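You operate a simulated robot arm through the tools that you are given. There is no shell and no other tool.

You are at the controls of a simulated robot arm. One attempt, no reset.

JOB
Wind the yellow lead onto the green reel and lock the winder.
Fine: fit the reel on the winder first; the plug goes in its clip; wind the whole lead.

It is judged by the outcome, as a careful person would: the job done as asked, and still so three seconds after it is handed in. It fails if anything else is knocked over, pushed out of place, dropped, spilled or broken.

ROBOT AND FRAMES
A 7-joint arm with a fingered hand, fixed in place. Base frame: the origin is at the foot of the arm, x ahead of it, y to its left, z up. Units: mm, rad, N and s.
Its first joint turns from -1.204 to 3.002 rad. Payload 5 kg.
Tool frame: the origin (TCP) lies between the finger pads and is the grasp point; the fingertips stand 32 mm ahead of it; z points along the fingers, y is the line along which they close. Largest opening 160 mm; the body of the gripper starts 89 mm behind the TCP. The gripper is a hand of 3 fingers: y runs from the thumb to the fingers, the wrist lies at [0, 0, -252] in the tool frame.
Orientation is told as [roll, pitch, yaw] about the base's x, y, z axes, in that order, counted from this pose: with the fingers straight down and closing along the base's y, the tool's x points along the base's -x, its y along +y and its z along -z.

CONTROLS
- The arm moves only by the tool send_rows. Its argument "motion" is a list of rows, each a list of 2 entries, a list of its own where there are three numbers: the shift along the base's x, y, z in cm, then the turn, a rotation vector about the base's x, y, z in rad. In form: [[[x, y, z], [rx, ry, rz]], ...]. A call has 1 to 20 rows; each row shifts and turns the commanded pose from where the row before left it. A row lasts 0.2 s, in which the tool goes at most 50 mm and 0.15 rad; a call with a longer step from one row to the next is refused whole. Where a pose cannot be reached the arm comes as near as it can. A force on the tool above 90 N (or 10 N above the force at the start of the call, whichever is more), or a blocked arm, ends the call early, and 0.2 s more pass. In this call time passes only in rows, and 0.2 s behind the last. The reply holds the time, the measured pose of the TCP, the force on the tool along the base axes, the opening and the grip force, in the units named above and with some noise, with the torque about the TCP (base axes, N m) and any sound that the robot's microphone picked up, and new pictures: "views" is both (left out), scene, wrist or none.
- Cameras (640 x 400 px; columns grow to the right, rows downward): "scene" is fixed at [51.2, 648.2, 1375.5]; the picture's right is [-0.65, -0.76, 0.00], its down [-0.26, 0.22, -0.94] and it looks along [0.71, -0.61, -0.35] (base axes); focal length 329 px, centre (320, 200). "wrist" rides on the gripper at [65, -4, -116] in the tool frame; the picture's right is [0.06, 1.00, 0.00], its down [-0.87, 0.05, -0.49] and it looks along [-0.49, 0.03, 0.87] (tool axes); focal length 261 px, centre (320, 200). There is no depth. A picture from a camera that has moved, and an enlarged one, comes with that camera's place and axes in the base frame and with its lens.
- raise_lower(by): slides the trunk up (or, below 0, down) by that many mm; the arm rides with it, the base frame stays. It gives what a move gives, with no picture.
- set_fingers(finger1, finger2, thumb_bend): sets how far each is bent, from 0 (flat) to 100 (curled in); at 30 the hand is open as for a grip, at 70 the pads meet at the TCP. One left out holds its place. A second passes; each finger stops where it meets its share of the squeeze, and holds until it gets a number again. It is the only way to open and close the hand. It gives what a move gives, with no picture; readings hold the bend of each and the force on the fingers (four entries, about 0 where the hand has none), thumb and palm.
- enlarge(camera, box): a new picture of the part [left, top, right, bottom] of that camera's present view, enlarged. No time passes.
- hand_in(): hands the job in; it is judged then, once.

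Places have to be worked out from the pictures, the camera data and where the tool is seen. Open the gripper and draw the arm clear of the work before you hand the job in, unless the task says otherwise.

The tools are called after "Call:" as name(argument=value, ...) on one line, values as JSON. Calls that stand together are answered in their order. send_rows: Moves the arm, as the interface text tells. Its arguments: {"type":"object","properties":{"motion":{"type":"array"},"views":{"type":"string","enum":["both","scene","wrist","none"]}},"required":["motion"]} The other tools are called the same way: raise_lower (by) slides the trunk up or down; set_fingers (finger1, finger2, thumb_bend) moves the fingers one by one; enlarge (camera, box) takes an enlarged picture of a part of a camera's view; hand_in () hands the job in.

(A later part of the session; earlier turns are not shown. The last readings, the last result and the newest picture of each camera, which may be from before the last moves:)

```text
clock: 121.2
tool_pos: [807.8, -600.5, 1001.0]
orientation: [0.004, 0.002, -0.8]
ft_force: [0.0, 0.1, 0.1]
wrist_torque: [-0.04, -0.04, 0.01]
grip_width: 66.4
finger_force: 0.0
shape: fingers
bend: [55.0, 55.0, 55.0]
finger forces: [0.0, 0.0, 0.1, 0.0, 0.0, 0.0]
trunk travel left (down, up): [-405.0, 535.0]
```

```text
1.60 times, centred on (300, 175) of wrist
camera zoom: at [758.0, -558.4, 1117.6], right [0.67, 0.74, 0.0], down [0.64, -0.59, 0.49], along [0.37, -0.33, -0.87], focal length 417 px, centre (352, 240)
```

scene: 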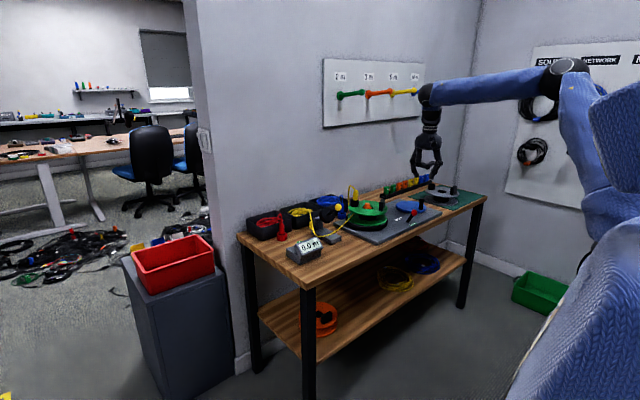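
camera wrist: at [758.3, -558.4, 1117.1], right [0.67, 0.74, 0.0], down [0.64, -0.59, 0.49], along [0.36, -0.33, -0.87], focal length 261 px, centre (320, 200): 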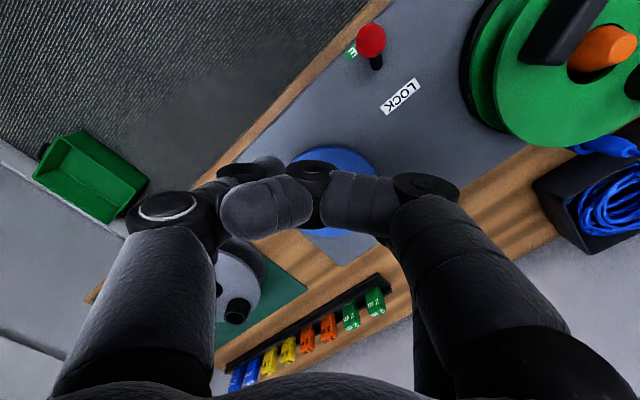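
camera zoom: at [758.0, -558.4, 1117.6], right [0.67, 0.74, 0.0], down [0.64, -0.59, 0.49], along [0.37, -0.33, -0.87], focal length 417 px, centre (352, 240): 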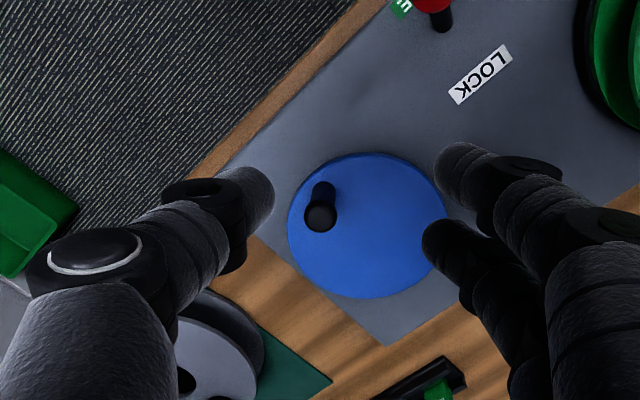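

Excellent view: crank disc centre (894,-662), knob axis (844,-666) with top z≈847, crank radius 50 mm. Moving over the knob and lowering.

Call:
send_rows(motion=[[[1.8, -3.3, -1], [0, 0, 0]], [[1.8, -3.25, -2], [0, 0, 0]], [[0, 0, -4], [0, 0, 0]], [[0, 0, -3], [0, 0, 0]]], views="wrist")

Call:
enlarge(camera="wrist", box=[160, 80, 480, 280])

```text
clock: 122.2
tool_pos: [843.5, -666.2, 900.7]
orientation: [0.003, 0.001, -0.8]
ft_force: [-0.4, 0.5, -0.7]
wrist_torque: [0.0, -0.01, 0.01]
grip_width: 66.8
finger_force: 0.0
shape: fingers
bend: [55.0, 55.0, 55.0]
finger forces: [0.1, 0.0, 0.1, 0.0, 0.0, 0.0]
trunk travel left (down, up): [-405.0, 535.0]
camera wrist: at [794.0, -624.6, 1016.9], right [0.67, 0.74, 0.0], down [0.64, -0.59, 0.49], along [0.37, -0.33, -0.87], focal length 261 px, centre (320, 200)
```

wrist: 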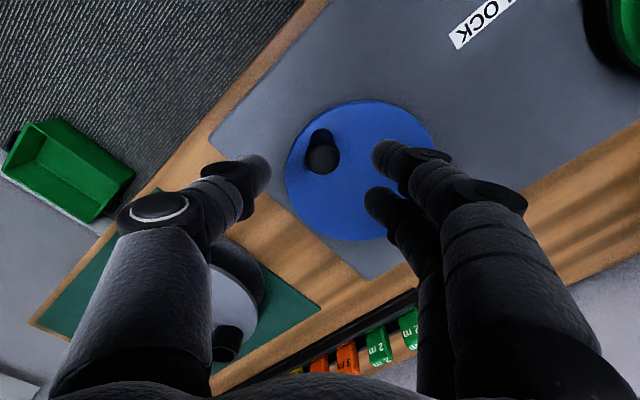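

```text
2.00 times, centred on (320, 180) of wrist
camera zoom: at [794.0, -624.6, 1016.9], right [0.67, 0.74, 0.0], down [0.64, -0.59, 0.49], along [0.37, -0.33, -0.87], focal length 521 px, centre (320, 240)
```

zoom: 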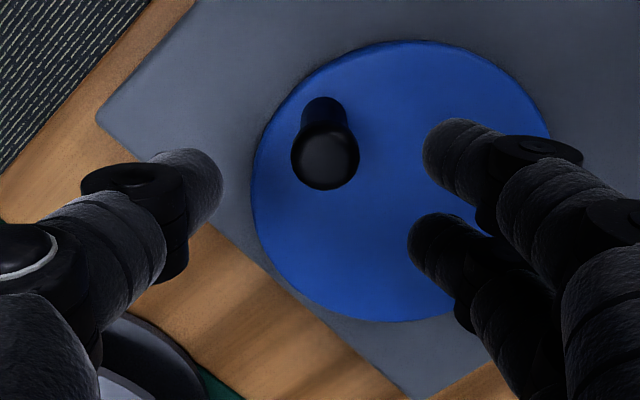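

Knob is exactly under the TCP. Descending around it.

Call:
send_rows(motion=[[[0, 0, -1.5], [0, 0, 0]], [[0, 0, -1.5], [0, 0, 0]], [[0, 0, -1.2], [0, 0, 0]], [[0, 0, -1.0], [0, 0, 0]]], views="wrist")

Call:
set_fingers(finger1=67, finger2=67, thumb_bend=67)

Call:
enlarge(camera="wrist", box=[160, 80, 480, 280])

Call:
enlarge(camera="scene", box=[370, 160, 460, 227])

```text
clock: 123.2
tool_pos: [845.9, -667.5, 850.4]
orientation: [0.003, 0.001, -0.797]
ft_force: [-1.0, -0.4, 0.7]
wrist_torque: [0.0, -0.01, -0.01]
grip_width: 66.4
finger_force: 0.1
shape: fingers
bend: [55.0, 55.0, 55.0]
finger forces: [0.0, 0.0, 0.0, 0.0, 0.1, 0.0]
trunk travel left (down, up): [-405.0, 535.0]
camera wrist: at [796.2, -624.0, 965.2], right [0.67, 0.74, 0.0], down [0.64, -0.59, 0.49], along [0.37, -0.33, -0.87], focal length 261 px, centre (320, 200)
```

wrist: 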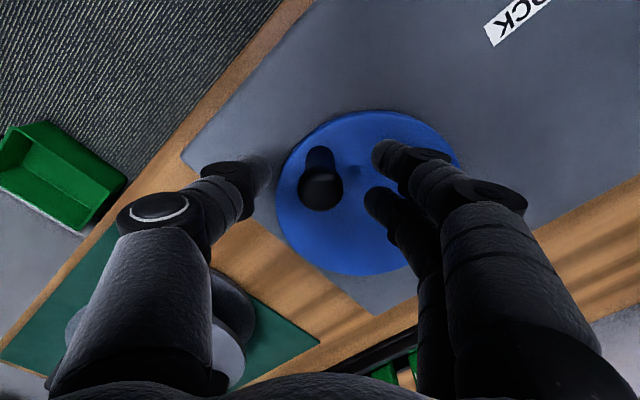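

```text
clock: 124.2
tool_pos: [844.6, -666.0, 849.2]
orientation: [0.003, 0.001, -0.799]
ft_force: [-1.2, -0.5, -0.5]
wrist_torque: [-0.01, 0.04, -0.04]
grip_width: 24.6
finger_force: 0.9
shape: fingers
bend: [67.0, 67.0, 66.0]
finger forces: [0.1, 0.0, 0.0, 0.0, 1.9, 0.1]
trunk travel left (down, up): [-405.0, 535.0]
```

```text
2.00 times, centred on (320, 180) of wrist
camera zoom: at [795.9, -624.1, 965.2], right [0.67, 0.74, 0.0], down [0.64, -0.59, 0.49], along [0.37, -0.33, -0.87], focal length 521 px, centre (320, 240)
```

zoom: 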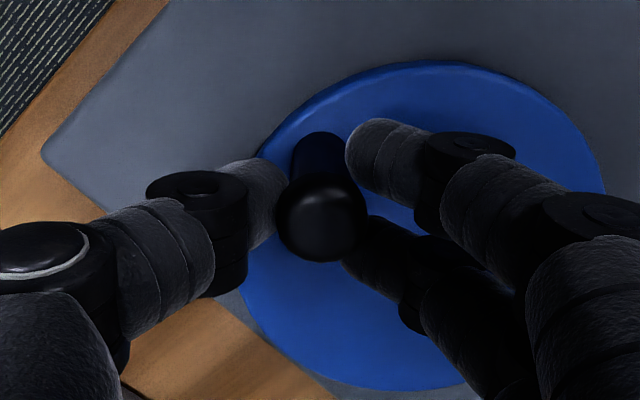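

```text
5.97 times, centred on (415, 194) of scene
camera zoom: at [51.2, 648.2, 1375.5], right [-0.65, -0.76, 0.0], down [-0.26, 0.22, -0.94], along [0.71, -0.61, -0.35], focal length 1966 px, centre (-247, 239)
```

zoom: 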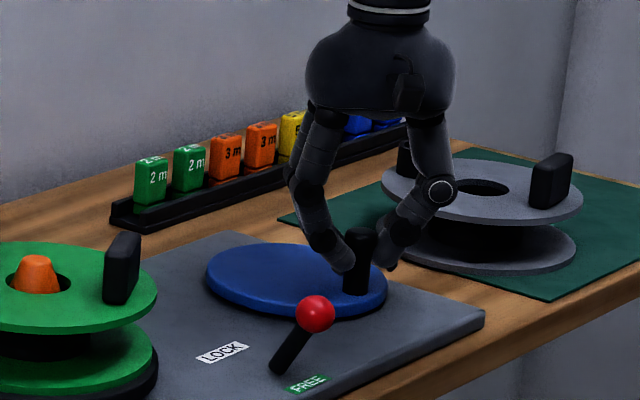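

The knob is caged. I squeeze lightly and try a quarter turn counter-clockwise (seen from above) along the crank circle to test force and reel motion.

Call:
set_fingers(finger1=69, finger2=69, thumb_bend=68)

Call:
send_rows(motion=[[[0.86, -2.42, 0], [0, 0, 0]], [[1.96, -1.67, 0], [0, 0, 0]], [[2.53, -0.46, 0], [0, 0, 0]]], views="both")

Call:
enlarge(camera="scene", box=[280, 165, 460, 255])

```text
clock: 125.2
tool_pos: [845.1, -667.0, 850.8]
orientation: [0.002, 0.002, -0.799]
ft_force: [-1.9, -1.4, -1.0]
wrist_torque: [-0.01, 0.01, -0.01]
grip_width: 22.1
finger_force: 1.4
shape: fingers
bend: [68.0, 69.0, 67.0]
finger forces: [0.6, 0.1, 0.0, 0.0, 3.1, 0.0]
trunk travel left (down, up): [-405.0, 535.0]
```

```text
clock: 126.0
tool_pos: [897.0, -712.8, 848.4]
orientation: [0.005, 0.002, -0.799]
ft_force: [-0.2, 0.0, -0.5]
wrist_torque: [-0.06, 0.0, 0.02]
grip_width: 17.2
finger_force: 0.1
shape: fingers
bend: [69.0, 69.0, 68.0]
finger forces: [0.0, 0.1, 0.0, 0.0, 0.2, 0.0]
trunk travel left (down, up): [-405.0, 535.0]
camera wrist: at [847.3, -669.3, 964.4], right [0.67, 0.74, 0.0], down [0.64, -0.59, 0.49], along [0.36, -0.33, -0.87], focal length 261 px, centre (320, 200)
```

scene: 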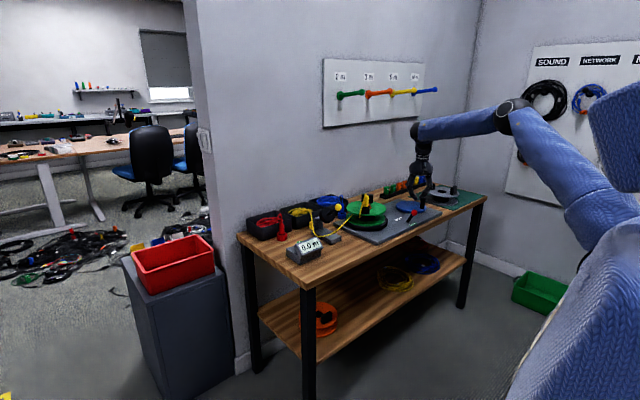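
wrist: 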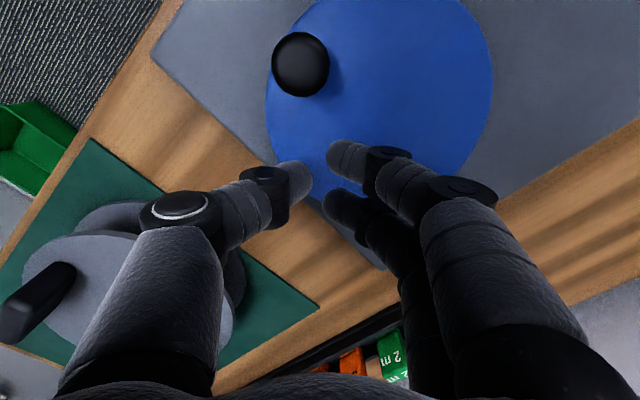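

```text
3.56 times, centred on (370, 210) of scene
camera zoom: at [51.2, 648.2, 1375.5], right [-0.65, -0.76, 0.0], down [-0.26, 0.22, -0.94], along [0.71, -0.61, -0.35], focal length 1171 px, centre (142, 164)
```

zoom: 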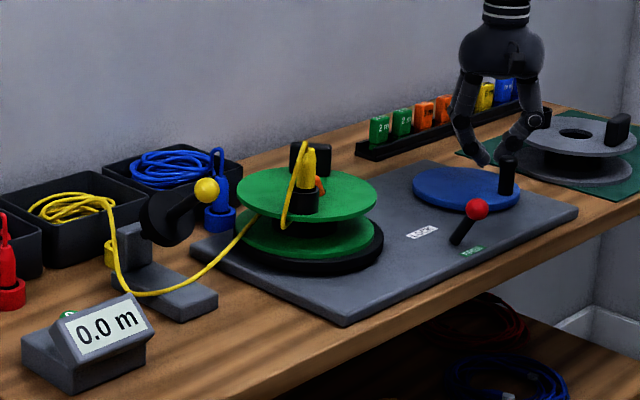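

The knob slipped out of the light grip, having turned only about 13°, yet the reel turned over 100° in the same sense, so it moves freely. I'll lift, re-centre on the knob at (845,-678) and grip it firmly.

Call:
send_rows(motion=[[[0, 0, 2.5], [0, 0, 0]], [[0, 0, 2.5], [0, 0, 0]], [[-2.6, 1.75, 0], [0, 0, 0]], [[-2.6, 1.75, 0], [0, 0, 0]]], views="none")

Call:
set_fingers(finger1=58, finger2=58, thumb_bend=58)

Call:
enlarge(camera="wrist", box=[160, 80, 480, 280])

Call:
enlarge(camera="scene", box=[280, 165, 460, 255])

```text
clock: 127.0
tool_pos: [843.2, -673.0, 900.2]
orientation: [0.005, 0.001, -0.796]
ft_force: [-0.6, 1.1, 0.7]
wrist_torque: [-0.01, -0.03, -0.01]
grip_width: 17.4
finger_force: 0.0
shape: fingers
bend: [69.0, 69.0, 68.0]
finger forces: [0.1, 0.1, 0.1, 0.0, 0.0, 0.0]
trunk travel left (down, up): [-405.0, 535.0]
```

```text
clock: 128.0
tool_pos: [843.2, -674.1, 900.0]
orientation: [0.003, 0.003, -0.798]
ft_force: [0.2, 0.6, -0.4]
wrist_torque: [0.02, 0.02, -0.02]
grip_width: 58.3
finger_force: 0.1
shape: fingers
bend: [57.0, 57.0, 57.0]
finger forces: [0.0, 0.0, 0.0, 0.1, 0.0, 0.1]
trunk travel left (down, up): [-405.0, 535.0]
```

```text
2.00 times, centred on (320, 180) of wrist
camera zoom: at [794.7, -632.7, 1015.4], right [0.67, 0.74, 0.0], down [0.64, -0.59, 0.49], along [0.37, -0.33, -0.87], focal length 521 px, centre (320, 240)
```

zoom: 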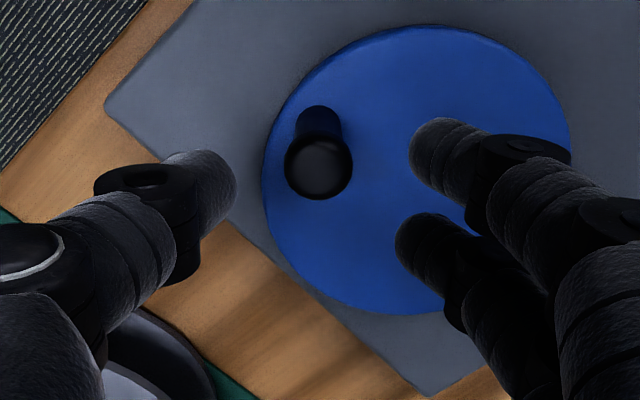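

```text
3.56 times, centred on (370, 210) of scene
camera zoom: at [51.2, 648.2, 1375.5], right [-0.65, -0.76, 0.0], down [-0.26, 0.22, -0.94], along [0.71, -0.61, -0.35], focal length 1171 px, centre (142, 164)
```

zoom: 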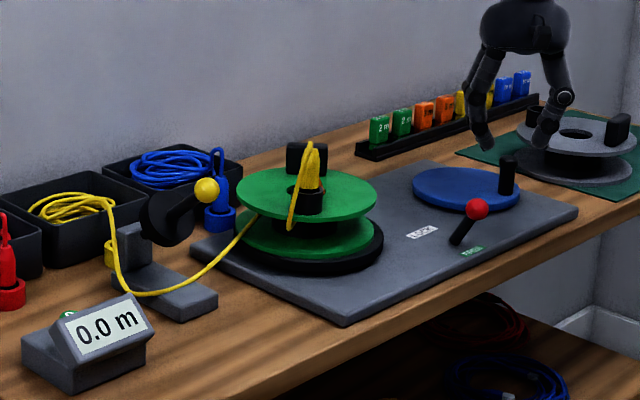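

Knob is now at about (844.5,-677). Moving onto it, lower than before, and gripping firmly.

Call:
send_rows(motion=[[[0.13, -0.3, -1.8], [0, 0, 0]], [[0, 0, -1.8], [0, 0, 0]], [[0, 0, -2.0], [0, 0, 0]]], views="none")

Call:
set_fingers(finger1=76, finger2=76, thumb_bend=76)

Call:
enlarge(camera="wrist", box=[160, 80, 480, 280])

```text
clock: 128.8
tool_pos: [846.2, -679.8, 844.3]
orientation: [0.004, 0.003, -0.8]
ft_force: [0.8, 0.4, 0.6]
wrist_torque: [0.03, -0.01, 0.0]
grip_width: 58.5
finger_force: 0.1
shape: fingers
bend: [57.0, 57.0, 57.0]
finger forces: [0.0, 0.0, 0.0, 0.1, 0.0, 0.0]
trunk travel left (down, up): [-405.0, 535.0]
```

```text
clock: 129.8
tool_pos: [845.6, -679.7, 844.1]
orientation: [0.004, 0.004, -0.8]
ft_force: [-5.5, -0.5, -11.8]
wrist_torque: [-0.12, 0.16, -0.02]
grip_width: 17.7
finger_force: 16.9
shape: fingers
bend: [73.0, 73.0, 69.0]
finger forces: [9.0, 6.7, 0.0, 0.0, 18.1, 0.1]
trunk travel left (down, up): [-405.0, 535.0]
```

```text
2.00 times, centred on (320, 180) of wrist
camera zoom: at [796.5, -637.7, 960.1], right [0.67, 0.74, 0.0], down [0.64, -0.59, 0.49], along [0.36, -0.33, -0.87], focal length 521 px, centre (320, 240)
```

zoom: 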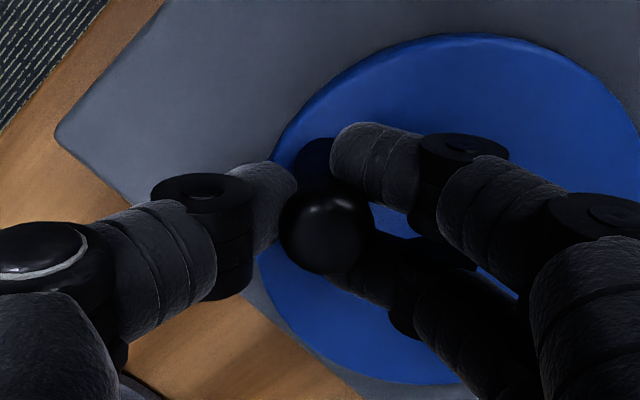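

Firm grip (17 N), the knob's head is captured. Testing 60° counter-clockwise with 15° steps.

Call:
send_rows(motion=[[[0.54, -1.19, 0], [0, 0, 0]], [[0.82, -1.01, 0], [0, 0, 0]], [[1.07, -0.76, 0], [0, 0, 0]], [[1.22, -0.46, 0], [0, 0, 0]]], views="wrist")

Call:
enlarge(camera="scene", box=[280, 165, 460, 255])

```text
clock: 130.8
tool_pos: [886.8, -713.3, 844.4]
orientation: [0.01, -0.003, -0.795]
ft_force: [7.5, -25.5, -0.9]
wrist_torque: [-0.65, -0.08, 0.16]
grip_width: 12.9
finger_force: 20.1
shape: fingers
bend: [75.0, 74.0, 68.0]
finger forces: [3.5, 17.3, 0.1, 0.1, 19.7, 0.0]
trunk travel left (down, up): [-405.0, 535.0]
camera wrist: at [836.8, -671.4, 959.5], right [0.67, 0.74, 0.01], down [0.64, -0.58, 0.49], along [0.37, -0.33, -0.87], focal length 261 px, centre (320, 200)
```

wrist: 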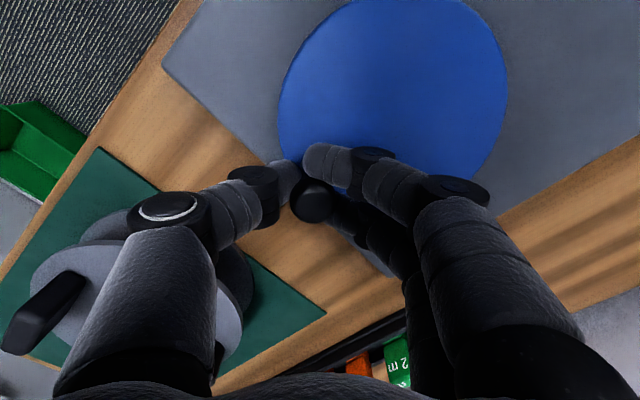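

```text
3.56 times, centred on (370, 210) of scene
camera zoom: at [51.2, 648.2, 1375.5], right [-0.65, -0.76, 0.0], down [-0.26, 0.22, -0.94], along [0.71, -0.61, -0.35], focal length 1171 px, centre (142, 164)
```

zoom: 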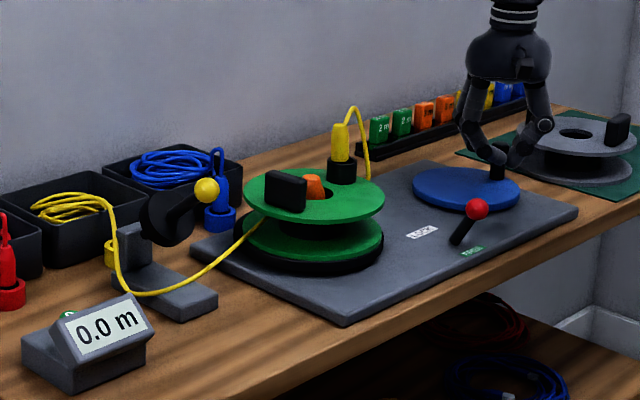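

Cranking works: the crank turned 60° with the hand and the reel turned with it. There's a 25 N side force, so my circle is a bit off; I continue 60° and read forces to refine the centre.

Call:
send_rows(motion=[[[1.3, -0.13, 0], [0, 0, 0]], [[1.28, 0.22, 0], [0, 0, 0]], [[1.19, 0.54, 0], [0, 0, 0]], [[1.01, 0.82, 0], [0, 0, 0]]], views="none")

Call:
enlarge(camera="scene", box=[280, 165, 460, 255])

Call:
enlarge(camera="wrist", box=[120, 0, 600, 300])

```text
clock: 131.8
tool_pos: [932.2, -692.9, 846.9]
orientation: [0.006, 0.001, -0.794]
ft_force: [9.0, 8.9, 5.4]
wrist_torque: [0.15, -0.32, 0.17]
grip_width: 3.8
finger_force: 7.9
shape: fingers
bend: [76.0, 74.0, 72.0]
finger forces: [0.0, 15.3, 0.0, 0.0, 0.0, 0.1]
trunk travel left (down, up): [-405.0, 535.0]
```

```text
3.56 times, centred on (370, 210) of scene
camera zoom: at [51.2, 648.2, 1375.5], right [-0.65, -0.76, 0.0], down [-0.26, 0.22, -0.94], along [0.71, -0.61, -0.35], focal length 1171 px, centre (142, 164)
```

zoom: 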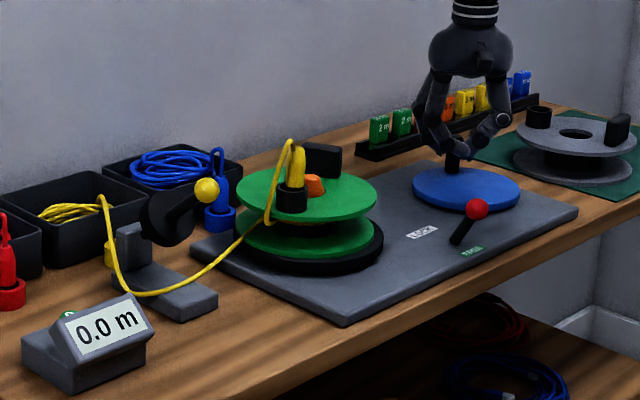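

```text
1.33 times, centred on (360, 150) of wrist
camera zoom: at [883.3, -652.0, 961.4], right [0.67, 0.74, 0.01], down [0.65, -0.58, 0.49], along [0.37, -0.32, -0.87], focal length 348 px, centre (267, 267)
```

zoom: 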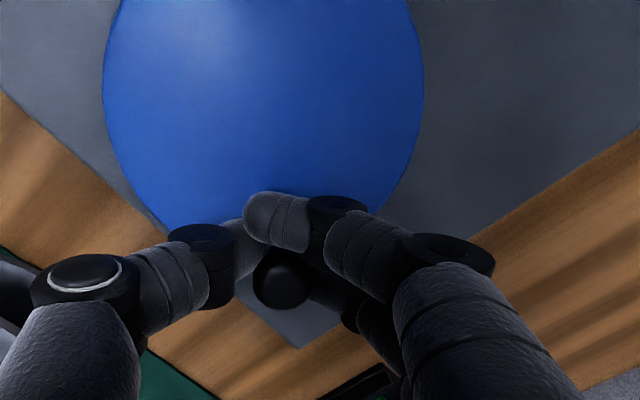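

The knob slipped partly outward: its true orbit is wider (about 53-54 mm). The yellow coil in the bin is already shrinking, so winding works in this direction. I reopen, re-centre on the knob at (938.5,-693.5) and grip again.

Call:
set_fingers(finger1=57, finger2=57, thumb_bend=57)

Call:
enlarge(camera="wrist", box=[160, 80, 480, 280])

```text
clock: 132.8
tool_pos: [930.2, -698.6, 843.6]
orientation: [0.004, 0.003, -0.8]
ft_force: [-0.1, -0.3, -0.5]
wrist_torque: [0.0, 0.03, 0.0]
grip_width: 62.7
finger_force: 0.1
shape: fingers
bend: [56.0, 56.0, 56.0]
finger forces: [0.1, 0.0, 0.1, 0.1, 0.1, 0.1]
trunk travel left (down, up): [-405.0, 535.0]
```

```text
2.00 times, centred on (320, 180) of wrist
camera zoom: at [881.4, -656.1, 959.7], right [0.67, 0.74, 0.0], down [0.64, -0.59, 0.49], along [0.37, -0.33, -0.87], focal length 521 px, centre (320, 240)
```

zoom: 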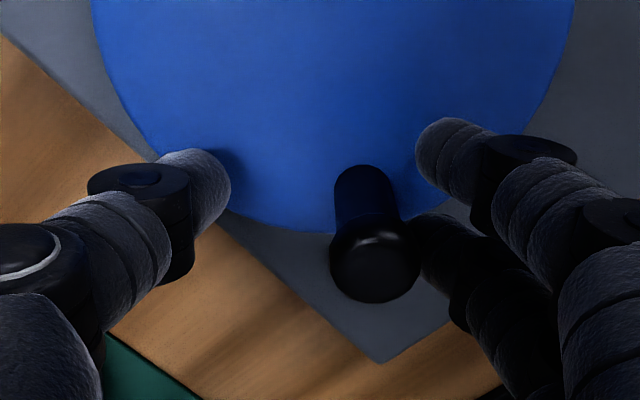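

Now the knob is clearly at (944,-692); that gives centre ≈ (897,-664) and radius ≈ 54. Centre the hand on it, grip, and turn 60° with the refined circle.

Call:
send_rows(motion=[[[1.38, 0.66, 0], [0, 0, 0]]], views="none")

Call:
set_fingers(finger1=75, finger2=75, thumb_bend=75)

Call:
send_rows(motion=[[[0.67, 1.75, 0], [0, 0, 0]], [[0.03, 1.88, 0], [0, 0, 0]], [[-0.62, 1.77, 0], [0, 0, 0]]], views="none")

Call:
enlarge(camera="wrist", box=[160, 80, 480, 280])

```text
clock: 133.2
tool_pos: [935.3, -689.0, 843.5]
orientation: [0.007, -0.001, -0.802]
ft_force: [0.2, -0.3, -0.5]
wrist_torque: [-0.02, 0.01, 0.0]
grip_width: 62.6
finger_force: 0.1
shape: fingers
bend: [56.0, 56.0, 56.0]
finger forces: [0.0, 0.0, 0.1, 0.0, 0.1, 0.0]
out of reach, approached as far as the arm can: row 1
trunk travel left (down, up): [-405.0, 535.0]
```

```text
clock: 134.2
tool_pos: [936.0, -688.4, 841.1]
orientation: [0.005, -0.002, -0.8]
ft_force: [-0.7, 0.4, -5.4]
wrist_torque: [0.04, 0.05, -0.02]
grip_width: 5.8
finger_force: 9.7
shape: fingers
bend: [74.0, 66.0, 71.0]
finger forces: [0.1, 9.7, 0.0, 0.0, 10.7, 0.0]
trunk travel left (down, up): [-405.0, 535.0]
```

```text
clock: 135.0
tool_pos: [934.0, -634.2, 842.6]
orientation: [0.003, 0.002, -0.798]
ft_force: [0.6, 0.2, -0.2]
wrist_torque: [-0.04, 0.01, -0.02]
grip_width: 3.7
finger_force: 0.0
shape: fingers
bend: [75.0, 72.0, 72.0]
finger forces: [0.0, 0.1, 0.0, 0.0, 0.1, 0.0]
trunk travel left (down, up): [-405.0, 535.0]
```

```text
2.00 times, centred on (320, 180) of wrist
camera zoom: at [886.5, -591.9, 958.6], right [0.67, 0.74, 0.0], down [0.64, -0.59, 0.49], along [0.37, -0.33, -0.87], focal length 521 px, centre (320, 240)
```

zoom: 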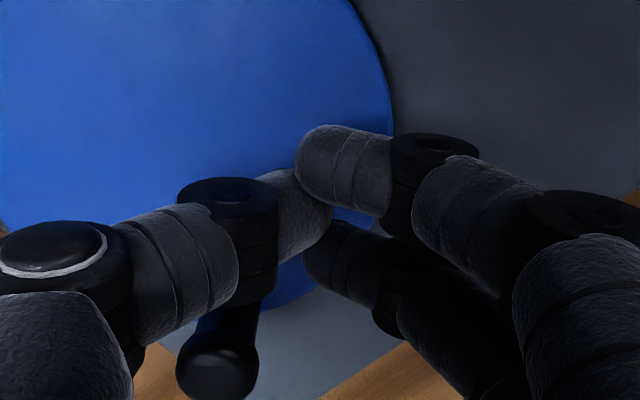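

The far side of the crank circle is just beyond vertical reach at this posture. I'll raise the hand, lower the trunk 100 mm and tilt the fingers 0.13 rad outward to gain margin, then re-centre on the knob at about (944,-684).

Call:
send_rows(motion=[[[0, 0, 3], [0, 0, 0]], [[0, 0, 4], [-0.01, -0.064, 0]], [[0, 0, 4], [-0.01, -0.064, 0]], [[0, -2, 4], [0, 0, 0]], [[0, -3, 0], [0, 0, 0]]], views="none")

Call:
raise_lower(by=-100)

Call:
set_fingers(finger1=57, finger2=57, thumb_bend=57)

Call:
enlarge(camera="wrist", box=[120, 0, 600, 300])

Call:
enlarge(camera="scene", box=[280, 165, 460, 255])

```text
clock: 136.2
tool_pos: [935.8, -686.6, 991.1]
orientation: [0.085, -0.102, -0.802]
ft_force: [0.0, 0.2, -0.7]
wrist_torque: [0.04, 0.01, 0.01]
grip_width: 3.8
finger_force: 0.0
shape: fingers
bend: [75.0, 72.0, 72.0]
finger forces: [0.0, 0.0, 0.0, 0.1, 0.0, 0.0]
trunk travel left (down, up): [-405.0, 535.0]
```

```text
clock: 137.6
tool_pos: [935.7, -683.7, 892.5]
orientation: [0.083, -0.103, -0.802]
ft_force: [-0.3, -0.2, -1.0]
wrist_torque: [-0.01, -0.01, -0.04]
grip_width: 3.7
finger_force: 0.1
shape: fingers
bend: [75.0, 72.0, 72.0]
finger forces: [0.0, 0.0, 0.0, 0.0, 0.0, 0.0]
trunk travel left (down, up): [-305.0, 635.0]
```

```text
clock: 138.6
tool_pos: [935.4, -685.2, 890.8]
orientation: [0.084, -0.102, -0.803]
ft_force: [0.3, -1.2, -0.3]
wrist_torque: [-0.01, 0.02, 0.0]
grip_width: 62.4
finger_force: 0.1
shape: fingers
bend: [56.0, 56.0, 56.0]
finger forces: [0.0, 0.0, 0.0, 0.0, 0.0, 0.0]
trunk travel left (down, up): [-305.0, 635.0]
```

```text
1.33 times, centred on (360, 150) of wrist
camera zoom: at [872.1, -640.2, 999.5], right [0.67, 0.74, 0.08], down [0.57, -0.58, 0.58], along [0.48, -0.34, -0.81], focal length 348 px, centre (267, 267)
```

zoom: 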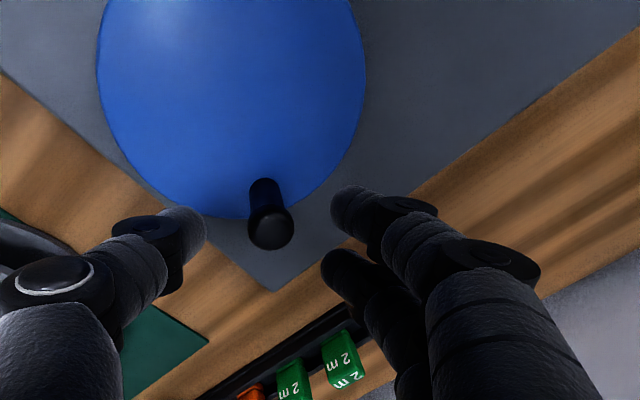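

```text
3.56 times, centred on (370, 210) of scene
camera zoom: at [51.2, 648.2, 1375.5], right [-0.65, -0.76, 0.0], down [-0.26, 0.22, -0.94], along [0.71, -0.61, -0.35], focal length 1171 px, centre (142, 164)
```

zoom: 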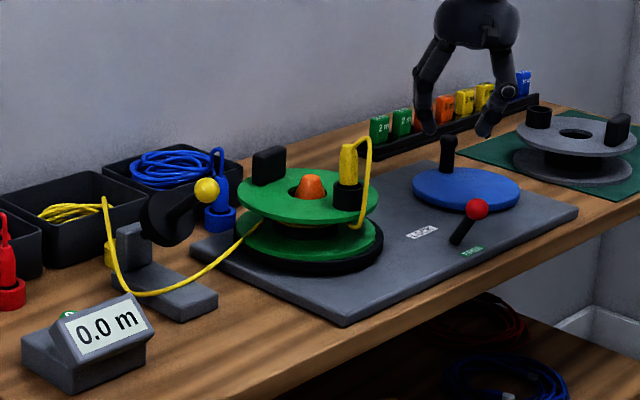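

Refined: disc centre ≈ (899,-665), crank radius ≈ 54.5, knob at about (947,-688). Moving onto it and gripping.

Call:
send_rows(motion=[[[1.1, -0.3, -1.5], [0, 0, 0]], [[0, 0, -1.6], [0, 0, 0]], [[0, 0, -1.6], [0, 0, 0]]], views="none")

Call:
enlarge(camera="wrist", box=[160, 80, 480, 280])

```text
clock: 139.3
tool_pos: [945.9, -687.0, 843.0]
orientation: [0.084, -0.104, -0.802]
ft_force: [-0.3, -0.2, 1.0]
wrist_torque: [0.0, -0.02, -0.04]
grip_width: 62.3
finger_force: 0.2
shape: fingers
bend: [56.0, 56.0, 56.0]
finger forces: [0.0, 0.0, 0.0, 0.0, 0.0, 0.1]
trunk travel left (down, up): [-305.0, 635.0]
```

```text
2.00 times, centred on (320, 180) of wrist
camera zoom: at [882.7, -642.2, 950.6], right [0.67, 0.74, 0.08], down [0.57, -0.58, 0.58], along [0.48, -0.34, -0.81], focal length 521 px, centre (320, 240)
```

zoom: 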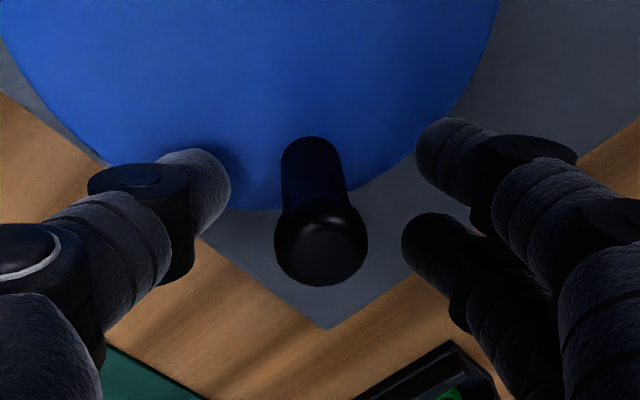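

The knob is right at the TCP. Gripping and turning 80° with the refined circle.

Call:
set_fingers(finger1=76, finger2=76, thumb_bend=76)

Call:
send_rows(motion=[[[0.51, 1.82, 0], [0, 0, 0]], [[-0.15, 1.89, 0], [0, 0, 0]], [[-0.78, 1.72, 0], [0, 0, 0]], [[-1.32, 1.35, 0], [0, 0, 0]]], views="none")

Call:
enlarge(camera="wrist", box=[160, 80, 480, 280])

```text
clock: 140.3
tool_pos: [945.4, -686.6, 842.1]
orientation: [0.083, -0.101, -0.803]
ft_force: [-12.1, 4.1, -13.8]
wrist_torque: [0.04, 0.33, 0.05]
grip_width: 13.6
finger_force: 19.2
shape: fingers
bend: [74.0, 72.0, 68.0]
finger forces: [13.2, 7.4, 0.1, 0.1, 17.9, 0.1]
trunk travel left (down, up): [-305.0, 635.0]
```

```text
clock: 141.3
tool_pos: [928.6, -618.3, 844.1]
orientation: [0.083, -0.102, -0.803]
ft_force: [-14.8, -3.2, -10.1]
wrist_torque: [-0.38, 0.08, 0.3]
grip_width: 8.9
finger_force: 22.7
shape: fingers
bend: [76.0, 73.0, 68.0]
finger forces: [20.5, 7.4, 0.0, 0.0, 17.5, 0.0]
trunk travel left (down, up): [-305.0, 635.0]
```

```text
2.00 times, centred on (320, 180) of wrist
camera zoom: at [864.5, -574.1, 951.5], right [0.67, 0.74, 0.08], down [0.58, -0.58, 0.58], along [0.47, -0.34, -0.81], focal length 521 px, centre (320, 240)
```

zoom: 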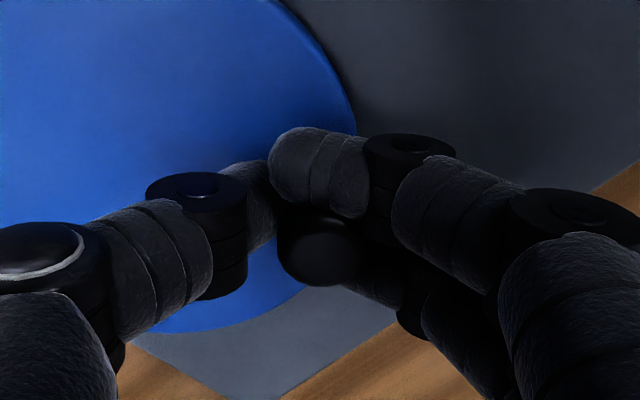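

Knob still held; orbit radius matches (53-54). Continuing with the next 140°.

Call:
send_rows(motion=[[[-1.71, 0.82, 0], [0, 0, 0]], [[-1.88, 0.19, 0], [0, 0, 0]], [[-1.83, -0.47, 0], [0, 0, 0]], [[-1.56, -1.07, 0], [0, 0, 0]], [[-1.1, -1.54, 0], [0, 0, 0]], [[-0.51, -1.82, 0], [0, 0, 0]], [[0.15, -1.89, 0], [0, 0, 0]]], views="none")

Call:
enlarge(camera="wrist", box=[160, 80, 480, 280])

Call:
enlarge(camera="scene", box=[280, 165, 460, 255])

```text
clock: 142.8
tool_pos: [838.6, -664.6, 843.9]
orientation: [0.079, -0.096, -0.807]
ft_force: [1.8, -28.4, 18.5]
wrist_torque: [-0.63, 0.02, -0.05]
grip_width: 6.7
finger_force: 22.4
shape: fingers
bend: [76.0, 74.0, 72.0]
finger forces: [0.7, 17.4, 0.0, 0.0, 26.6, 0.0]
trunk travel left (down, up): [-305.0, 635.0]
stopped in row 7: the force on the tool passed its limit at 96 N (the readings are from after the stop); the commanded pose is now the measured one
```

```text
2.00 times, centred on (320, 180) of wrist
camera zoom: at [775.9, -619.5, 951.4], right [0.67, 0.74, 0.07], down [0.58, -0.58, 0.57], along [0.47, -0.34, -0.82], focal length 521 px, centre (320, 240)
```

zoom: 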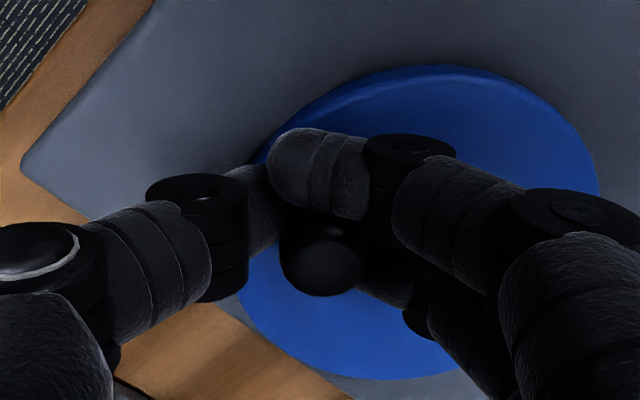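

```text
3.56 times, centred on (370, 210) of scene
camera zoom: at [51.2, 648.2, 1375.5], right [-0.65, -0.76, 0.0], down [-0.26, 0.22, -0.94], along [0.71, -0.61, -0.35], focal length 1171 px, centre (142, 164)
```

zoom: 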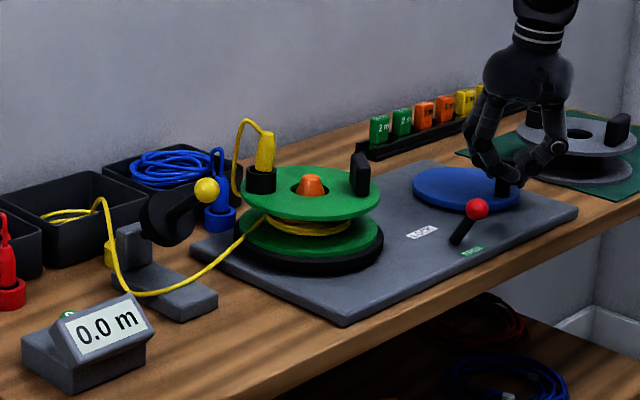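

The lead is winding visibly (layers on the hub, bin nearly empty). Force spikes come from fast stops and a slightly off circle, so I'll re-centre, use centre (896,-665), radius 55, and go slower with ramps.

Call:
set_fingers(finger1=57, finger2=57, thumb_bend=57)

Call:
enlarge(camera="wrist", box=[160, 80, 480, 280])

Call:
enlarge(camera="scene", box=[280, 165, 400, 240])

```text
clock: 143.8
tool_pos: [838.0, -658.5, 841.3]
orientation: [0.077, -0.091, -0.802]
ft_force: [-0.1, -0.5, -0.6]
wrist_torque: [-0.02, 0.03, -0.05]
grip_width: 62.3
finger_force: 0.1
shape: fingers
bend: [56.0, 56.0, 56.0]
finger forces: [0.0, 0.0, 0.0, 0.0, 0.0, 0.1]
trunk travel left (down, up): [-305.0, 635.0]
```

```text
2.00 times, centred on (320, 180) of wrist
camera zoom: at [777.0, -613.8, 949.8], right [0.67, 0.74, 0.07], down [0.58, -0.58, 0.57], along [0.46, -0.34, -0.82], focal length 521 px, centre (320, 240)
```

zoom: 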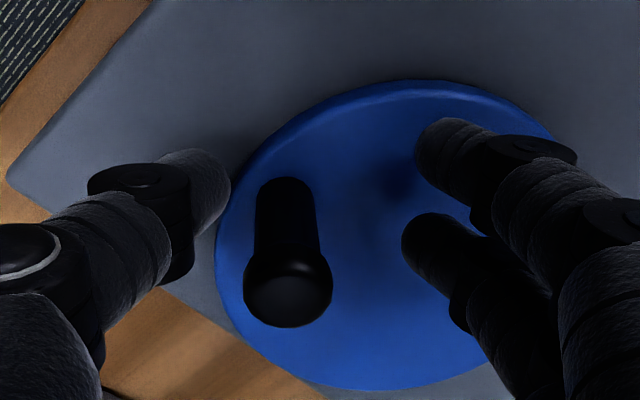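

```text
5.33 times, centred on (340, 202) of scene
camera zoom: at [51.2, 648.2, 1375.5], right [-0.65, -0.76, 0.0], down [-0.26, 0.22, -0.94], along [0.71, -0.61, -0.35], focal length 1756 px, centre (213, 187)
```

zoom: 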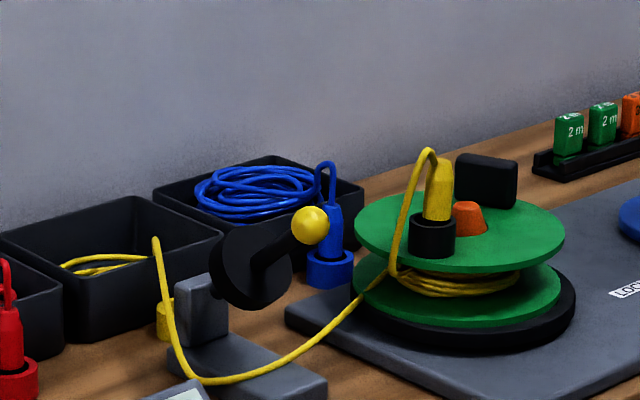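

Almost all of the lead is on the reel. Knob is at (840.3,-672.7); I centre on it, grip, and wind 216° slowly with ramps.

Call:
send_rows(motion=[[[0.23, -1.42, 0], [0, 0, 0]]], views="none")

Call:
set_fingers(finger1=75, finger2=75, thumb_bend=75)

Call:
send_rows(motion=[[[0.065, -0.376, 0], [0, 0, 0]], [[0.21, -0.744, 0], [0, 0, 0]], [[0.498, -1.038, 0], [0, 0, 0]], [[0.707, -0.909, 0], [0, 0, 0]], [[0.882, -0.742, 0], [0, 0, 0]], [[1.014, -0.539, 0], [0, 0, 0]], [[1.104, -0.319, 0], [0, 0, 0]], [[1.153, -0.084, 0], [0, 0, 0]], [[1.14, 0.156, 0], [0, 0, 0]], [[1.078, 0.391, 0], [0, 0, 0]], [[0.978, 0.613, 0], [0, 0, 0]], [[0.83, 0.8, 0], [0, 0, 0]], [[0.645, 0.954, 0], [0, 0, 0]], [[0.433, 1.065, 0], [0, 0, 0]], [[0.206, 1.134, 0], [0, 0, 0]], [[-0.037, 1.151, 0], [0, 0, 0]], [[-0.275, 1.119, 0], [0, 0, 0]], [[-0.498, 1.038, 0], [0, 0, 0]], [[-0.449, 0.621, 0], [0, 0, 0]], [[-0.258, 0.287, 0], [0, 0, 0]]], views="none")

Call:
enlarge(camera="wrist", box=[160, 80, 480, 280])

Call:
enlarge(camera="scene", box=[280, 165, 400, 240])

```text
clock: 144.2
tool_pos: [842.6, -672.2, 841.9]
orientation: [0.078, -0.09, -0.802]
ft_force: [0.9, 0.1, -0.6]
wrist_torque: [-0.01, 0.03, -0.02]
grip_width: 62.3
finger_force: 0.1
shape: fingers
bend: [56.0, 56.0, 56.0]
finger forces: [0.0, 0.1, 0.0, 0.0, 0.0, 0.0]
trunk travel left (down, up): [-305.0, 635.0]
```

```text
clock: 145.2
tool_pos: [842.3, -673.3, 840.9]
orientation: [0.079, -0.089, -0.803]
ft_force: [-10.5, -1.7, -10.8]
wrist_torque: [-0.03, 0.32, -0.03]
grip_width: 12.3
finger_force: 13.5
shape: fingers
bend: [74.0, 72.0, 68.0]
finger forces: [4.2, 6.1, 0.1, 0.0, 17.2, 0.0]
trunk travel left (down, up): [-305.0, 635.0]
```

```text
clock: 149.4
tool_pos: [934.3, -624.6, 840.5]
orientation: [0.079, -0.089, -0.801]
ft_force: [-14.5, -5.0, -2.4]
wrist_torque: [-0.29, 0.17, 0.16]
grip_width: 8.3
finger_force: 21.2
shape: fingers
bend: [76.0, 73.0, 68.0]
finger forces: [19.6, 6.1, 0.0, 0.0, 16.4, 0.1]
trunk travel left (down, up): [-305.0, 635.0]
```

```text
2.00 times, centred on (320, 180) of wrist
camera zoom: at [872.2, -579.9, 949.8], right [0.67, 0.74, 0.07], down [0.58, -0.58, 0.57], along [0.46, -0.34, -0.82], focal length 521 px, centre (320, 240)
```

zoom: 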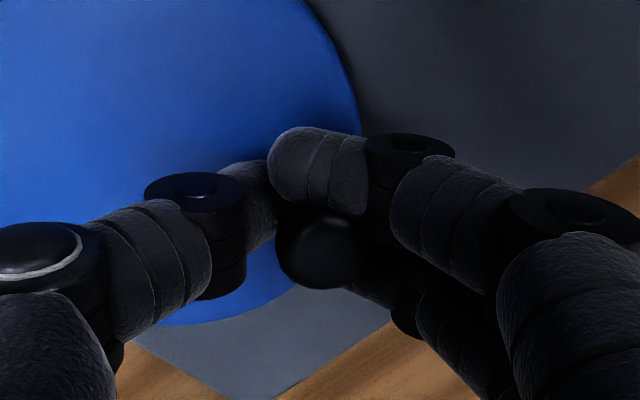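

```text
5.33 times, centred on (340, 202) of scene
camera zoom: at [51.2, 648.2, 1375.5], right [-0.65, -0.76, 0.0], down [-0.26, 0.22, -0.94], along [0.71, -0.61, -0.35], focal length 1756 px, centre (213, 187)
```

zoom: 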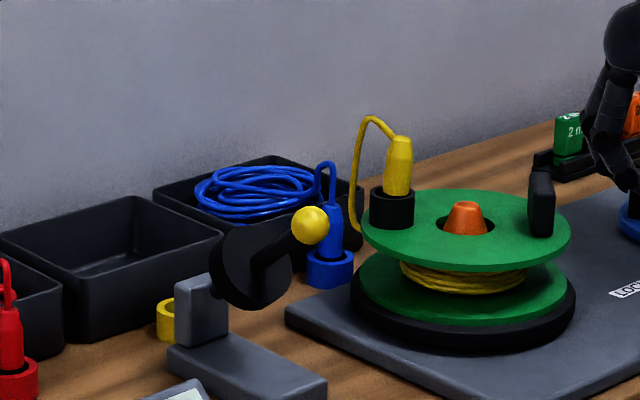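

The bin is empty and no lead crosses the table any more. Checking closely for any loose tail and the display.

Call:
enlarge(camera="scene", box=[340, 180, 400, 220])

Call:
enlarge(camera="scene", box=[230, 180, 350, 270])

```text
10.00 times, centred on (370, 200) of scene
camera zoom: at [51.2, 648.2, 1375.5], right [-0.65, -0.76, 0.0], down [-0.26, 0.22, -0.94], along [0.71, -0.61, -0.35], focal length 3292 px, centre (-180, 200)
```

zoom: 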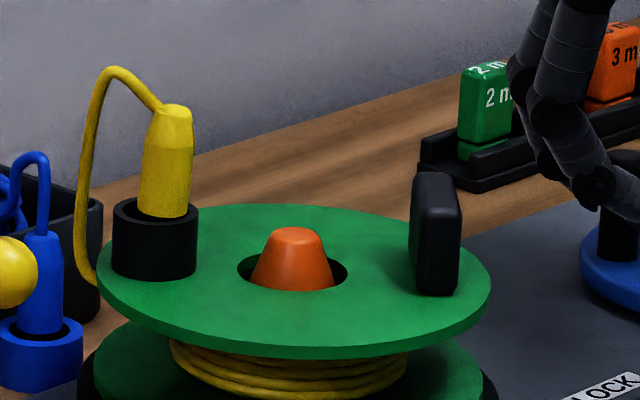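

```text
4.44 times, centred on (290, 225) of scene
camera zoom: at [51.2, 648.2, 1375.5], right [-0.65, -0.76, 0.0], down [-0.26, 0.22, -0.94], along [0.71, -0.61, -0.35], focal length 1463 px, centre (453, 89)
```

zoom: 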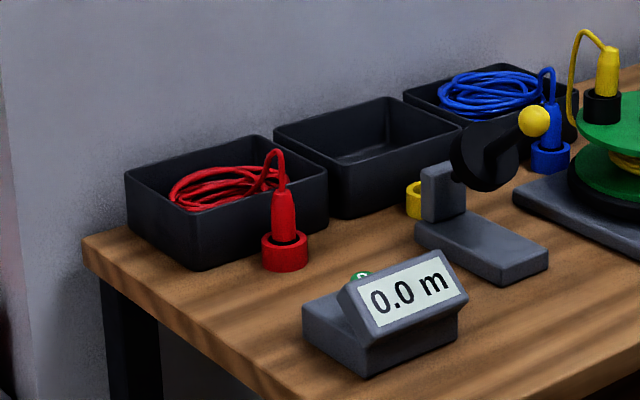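

The whole lead is on the reel. Releasing the crank knob and rising clear.

Call:
set_fingers(finger1=56, finger2=56, thumb_bend=56)

Call:
send_rows(motion=[[[0, 0, 2], [0, 0, 0]], [[0, 0, 3], [0, 0, 0]], [[0, 0, 3], [0, 0, 0]]], views="wrist")

Call:
enlarge(camera="scene", box=[280, 165, 460, 255])

```text
clock: 150.4
tool_pos: [936.2, -623.3, 840.7]
orientation: [0.077, -0.09, -0.8]
ft_force: [-0.3, 0.4, 0.4]
wrist_torque: [0.01, 0.0, 0.0]
grip_width: 62.2
finger_force: 0.0
shape: fingers
bend: [56.0, 56.0, 56.0]
finger forces: [0.0, 0.1, 0.0, 0.0, 0.0, 0.0]
trunk travel left (down, up): [-305.0, 635.0]
```

```text
clock: 151.2
tool_pos: [927.7, -624.6, 922.3]
orientation: [0.084, -0.097, -0.801]
ft_force: [-1.1, -0.2, 0.2]
wrist_torque: [-0.02, 0.01, 0.03]
grip_width: 62.3
finger_force: 0.0
shape: fingers
bend: [56.0, 56.0, 56.0]
finger forces: [0.0, 0.0, 0.1, 0.1, 0.0, 0.0]
out of reach, approached as far as the arm can: row 3
trunk travel left (down, up): [-305.0, 635.0]
camera wrist: at [864.3, -579.4, 1031.2], right [0.67, 0.74, 0.08], down [0.58, -0.58, 0.58], along [0.47, -0.34, -0.81], focal length 261 px, centre (320, 200)
```

wrist: 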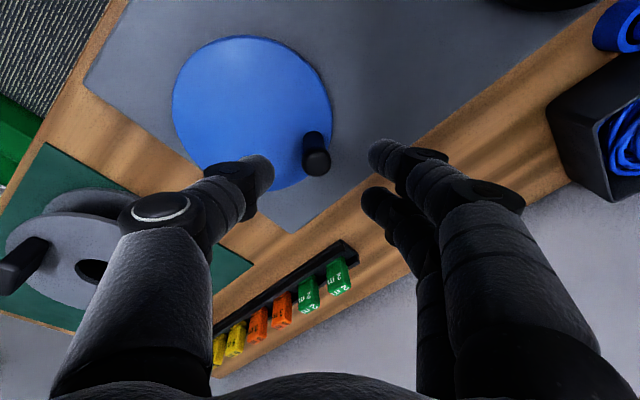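

```text
3.56 times, centred on (370, 210) of scene
camera zoom: at [51.2, 648.2, 1375.5], right [-0.65, -0.76, 0.0], down [-0.26, 0.22, -0.94], along [0.71, -0.61, -0.35], focal length 1171 px, centre (142, 164)
```

zoom: 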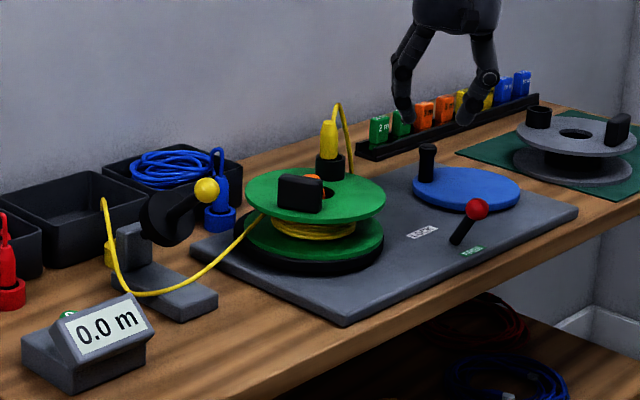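

On release the reel ran back a little: the lead's tail reappeared by the bin. I need to wind further so the whole tail is on the reel. The knob is near (941,-632); checking whether it is still drifting while I re-approach.

Call:
send_rows(motion=[[[0.5, -0.4, -2], [0, 0, 0]], [[0.8, -0.4, -2], [0, 0, 0]]], views="none")

Call:
enlarge(camera="wrist", box=[160, 80, 480, 280])

Call:
enlarge(camera="scene", box=[280, 165, 400, 240])

```text
clock: 151.8
tool_pos: [943.9, -633.5, 880.4]
orientation: [0.076, -0.089, -0.8]
ft_force: [0.3, -0.4, -0.2]
wrist_torque: [0.03, 0.0, -0.01]
grip_width: 62.6
finger_force: 0.1
shape: fingers
bend: [56.0, 56.0, 56.0]
finger forces: [0.0, 0.1, 0.0, 0.0, 0.0, 0.0]
trunk travel left (down, up): [-305.0, 635.0]
```

```text
2.00 times, centred on (320, 180) of wrist
camera zoom: at [881.2, -589.4, 988.3], right [0.67, 0.74, 0.07], down [0.58, -0.58, 0.57], along [0.46, -0.34, -0.82], focal length 521 px, centre (320, 240)
```

zoom: 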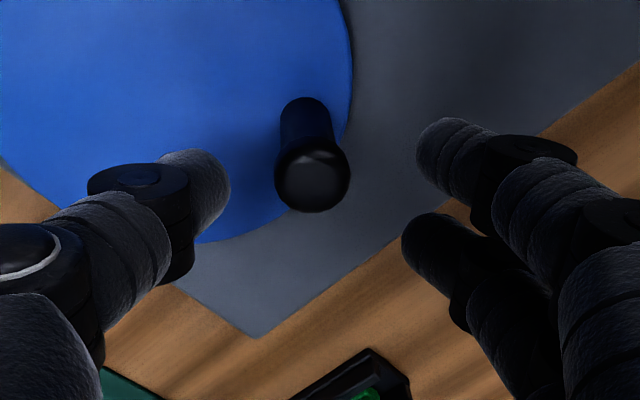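

```text
5.33 times, centred on (340, 202) of scene
camera zoom: at [51.2, 648.2, 1375.5], right [-0.65, -0.76, 0.0], down [-0.26, 0.22, -0.94], along [0.71, -0.61, -0.35], focal length 1756 px, centre (213, 187)
```

zoom: 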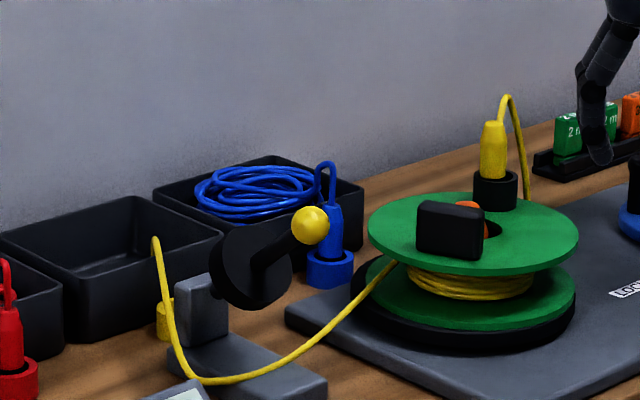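

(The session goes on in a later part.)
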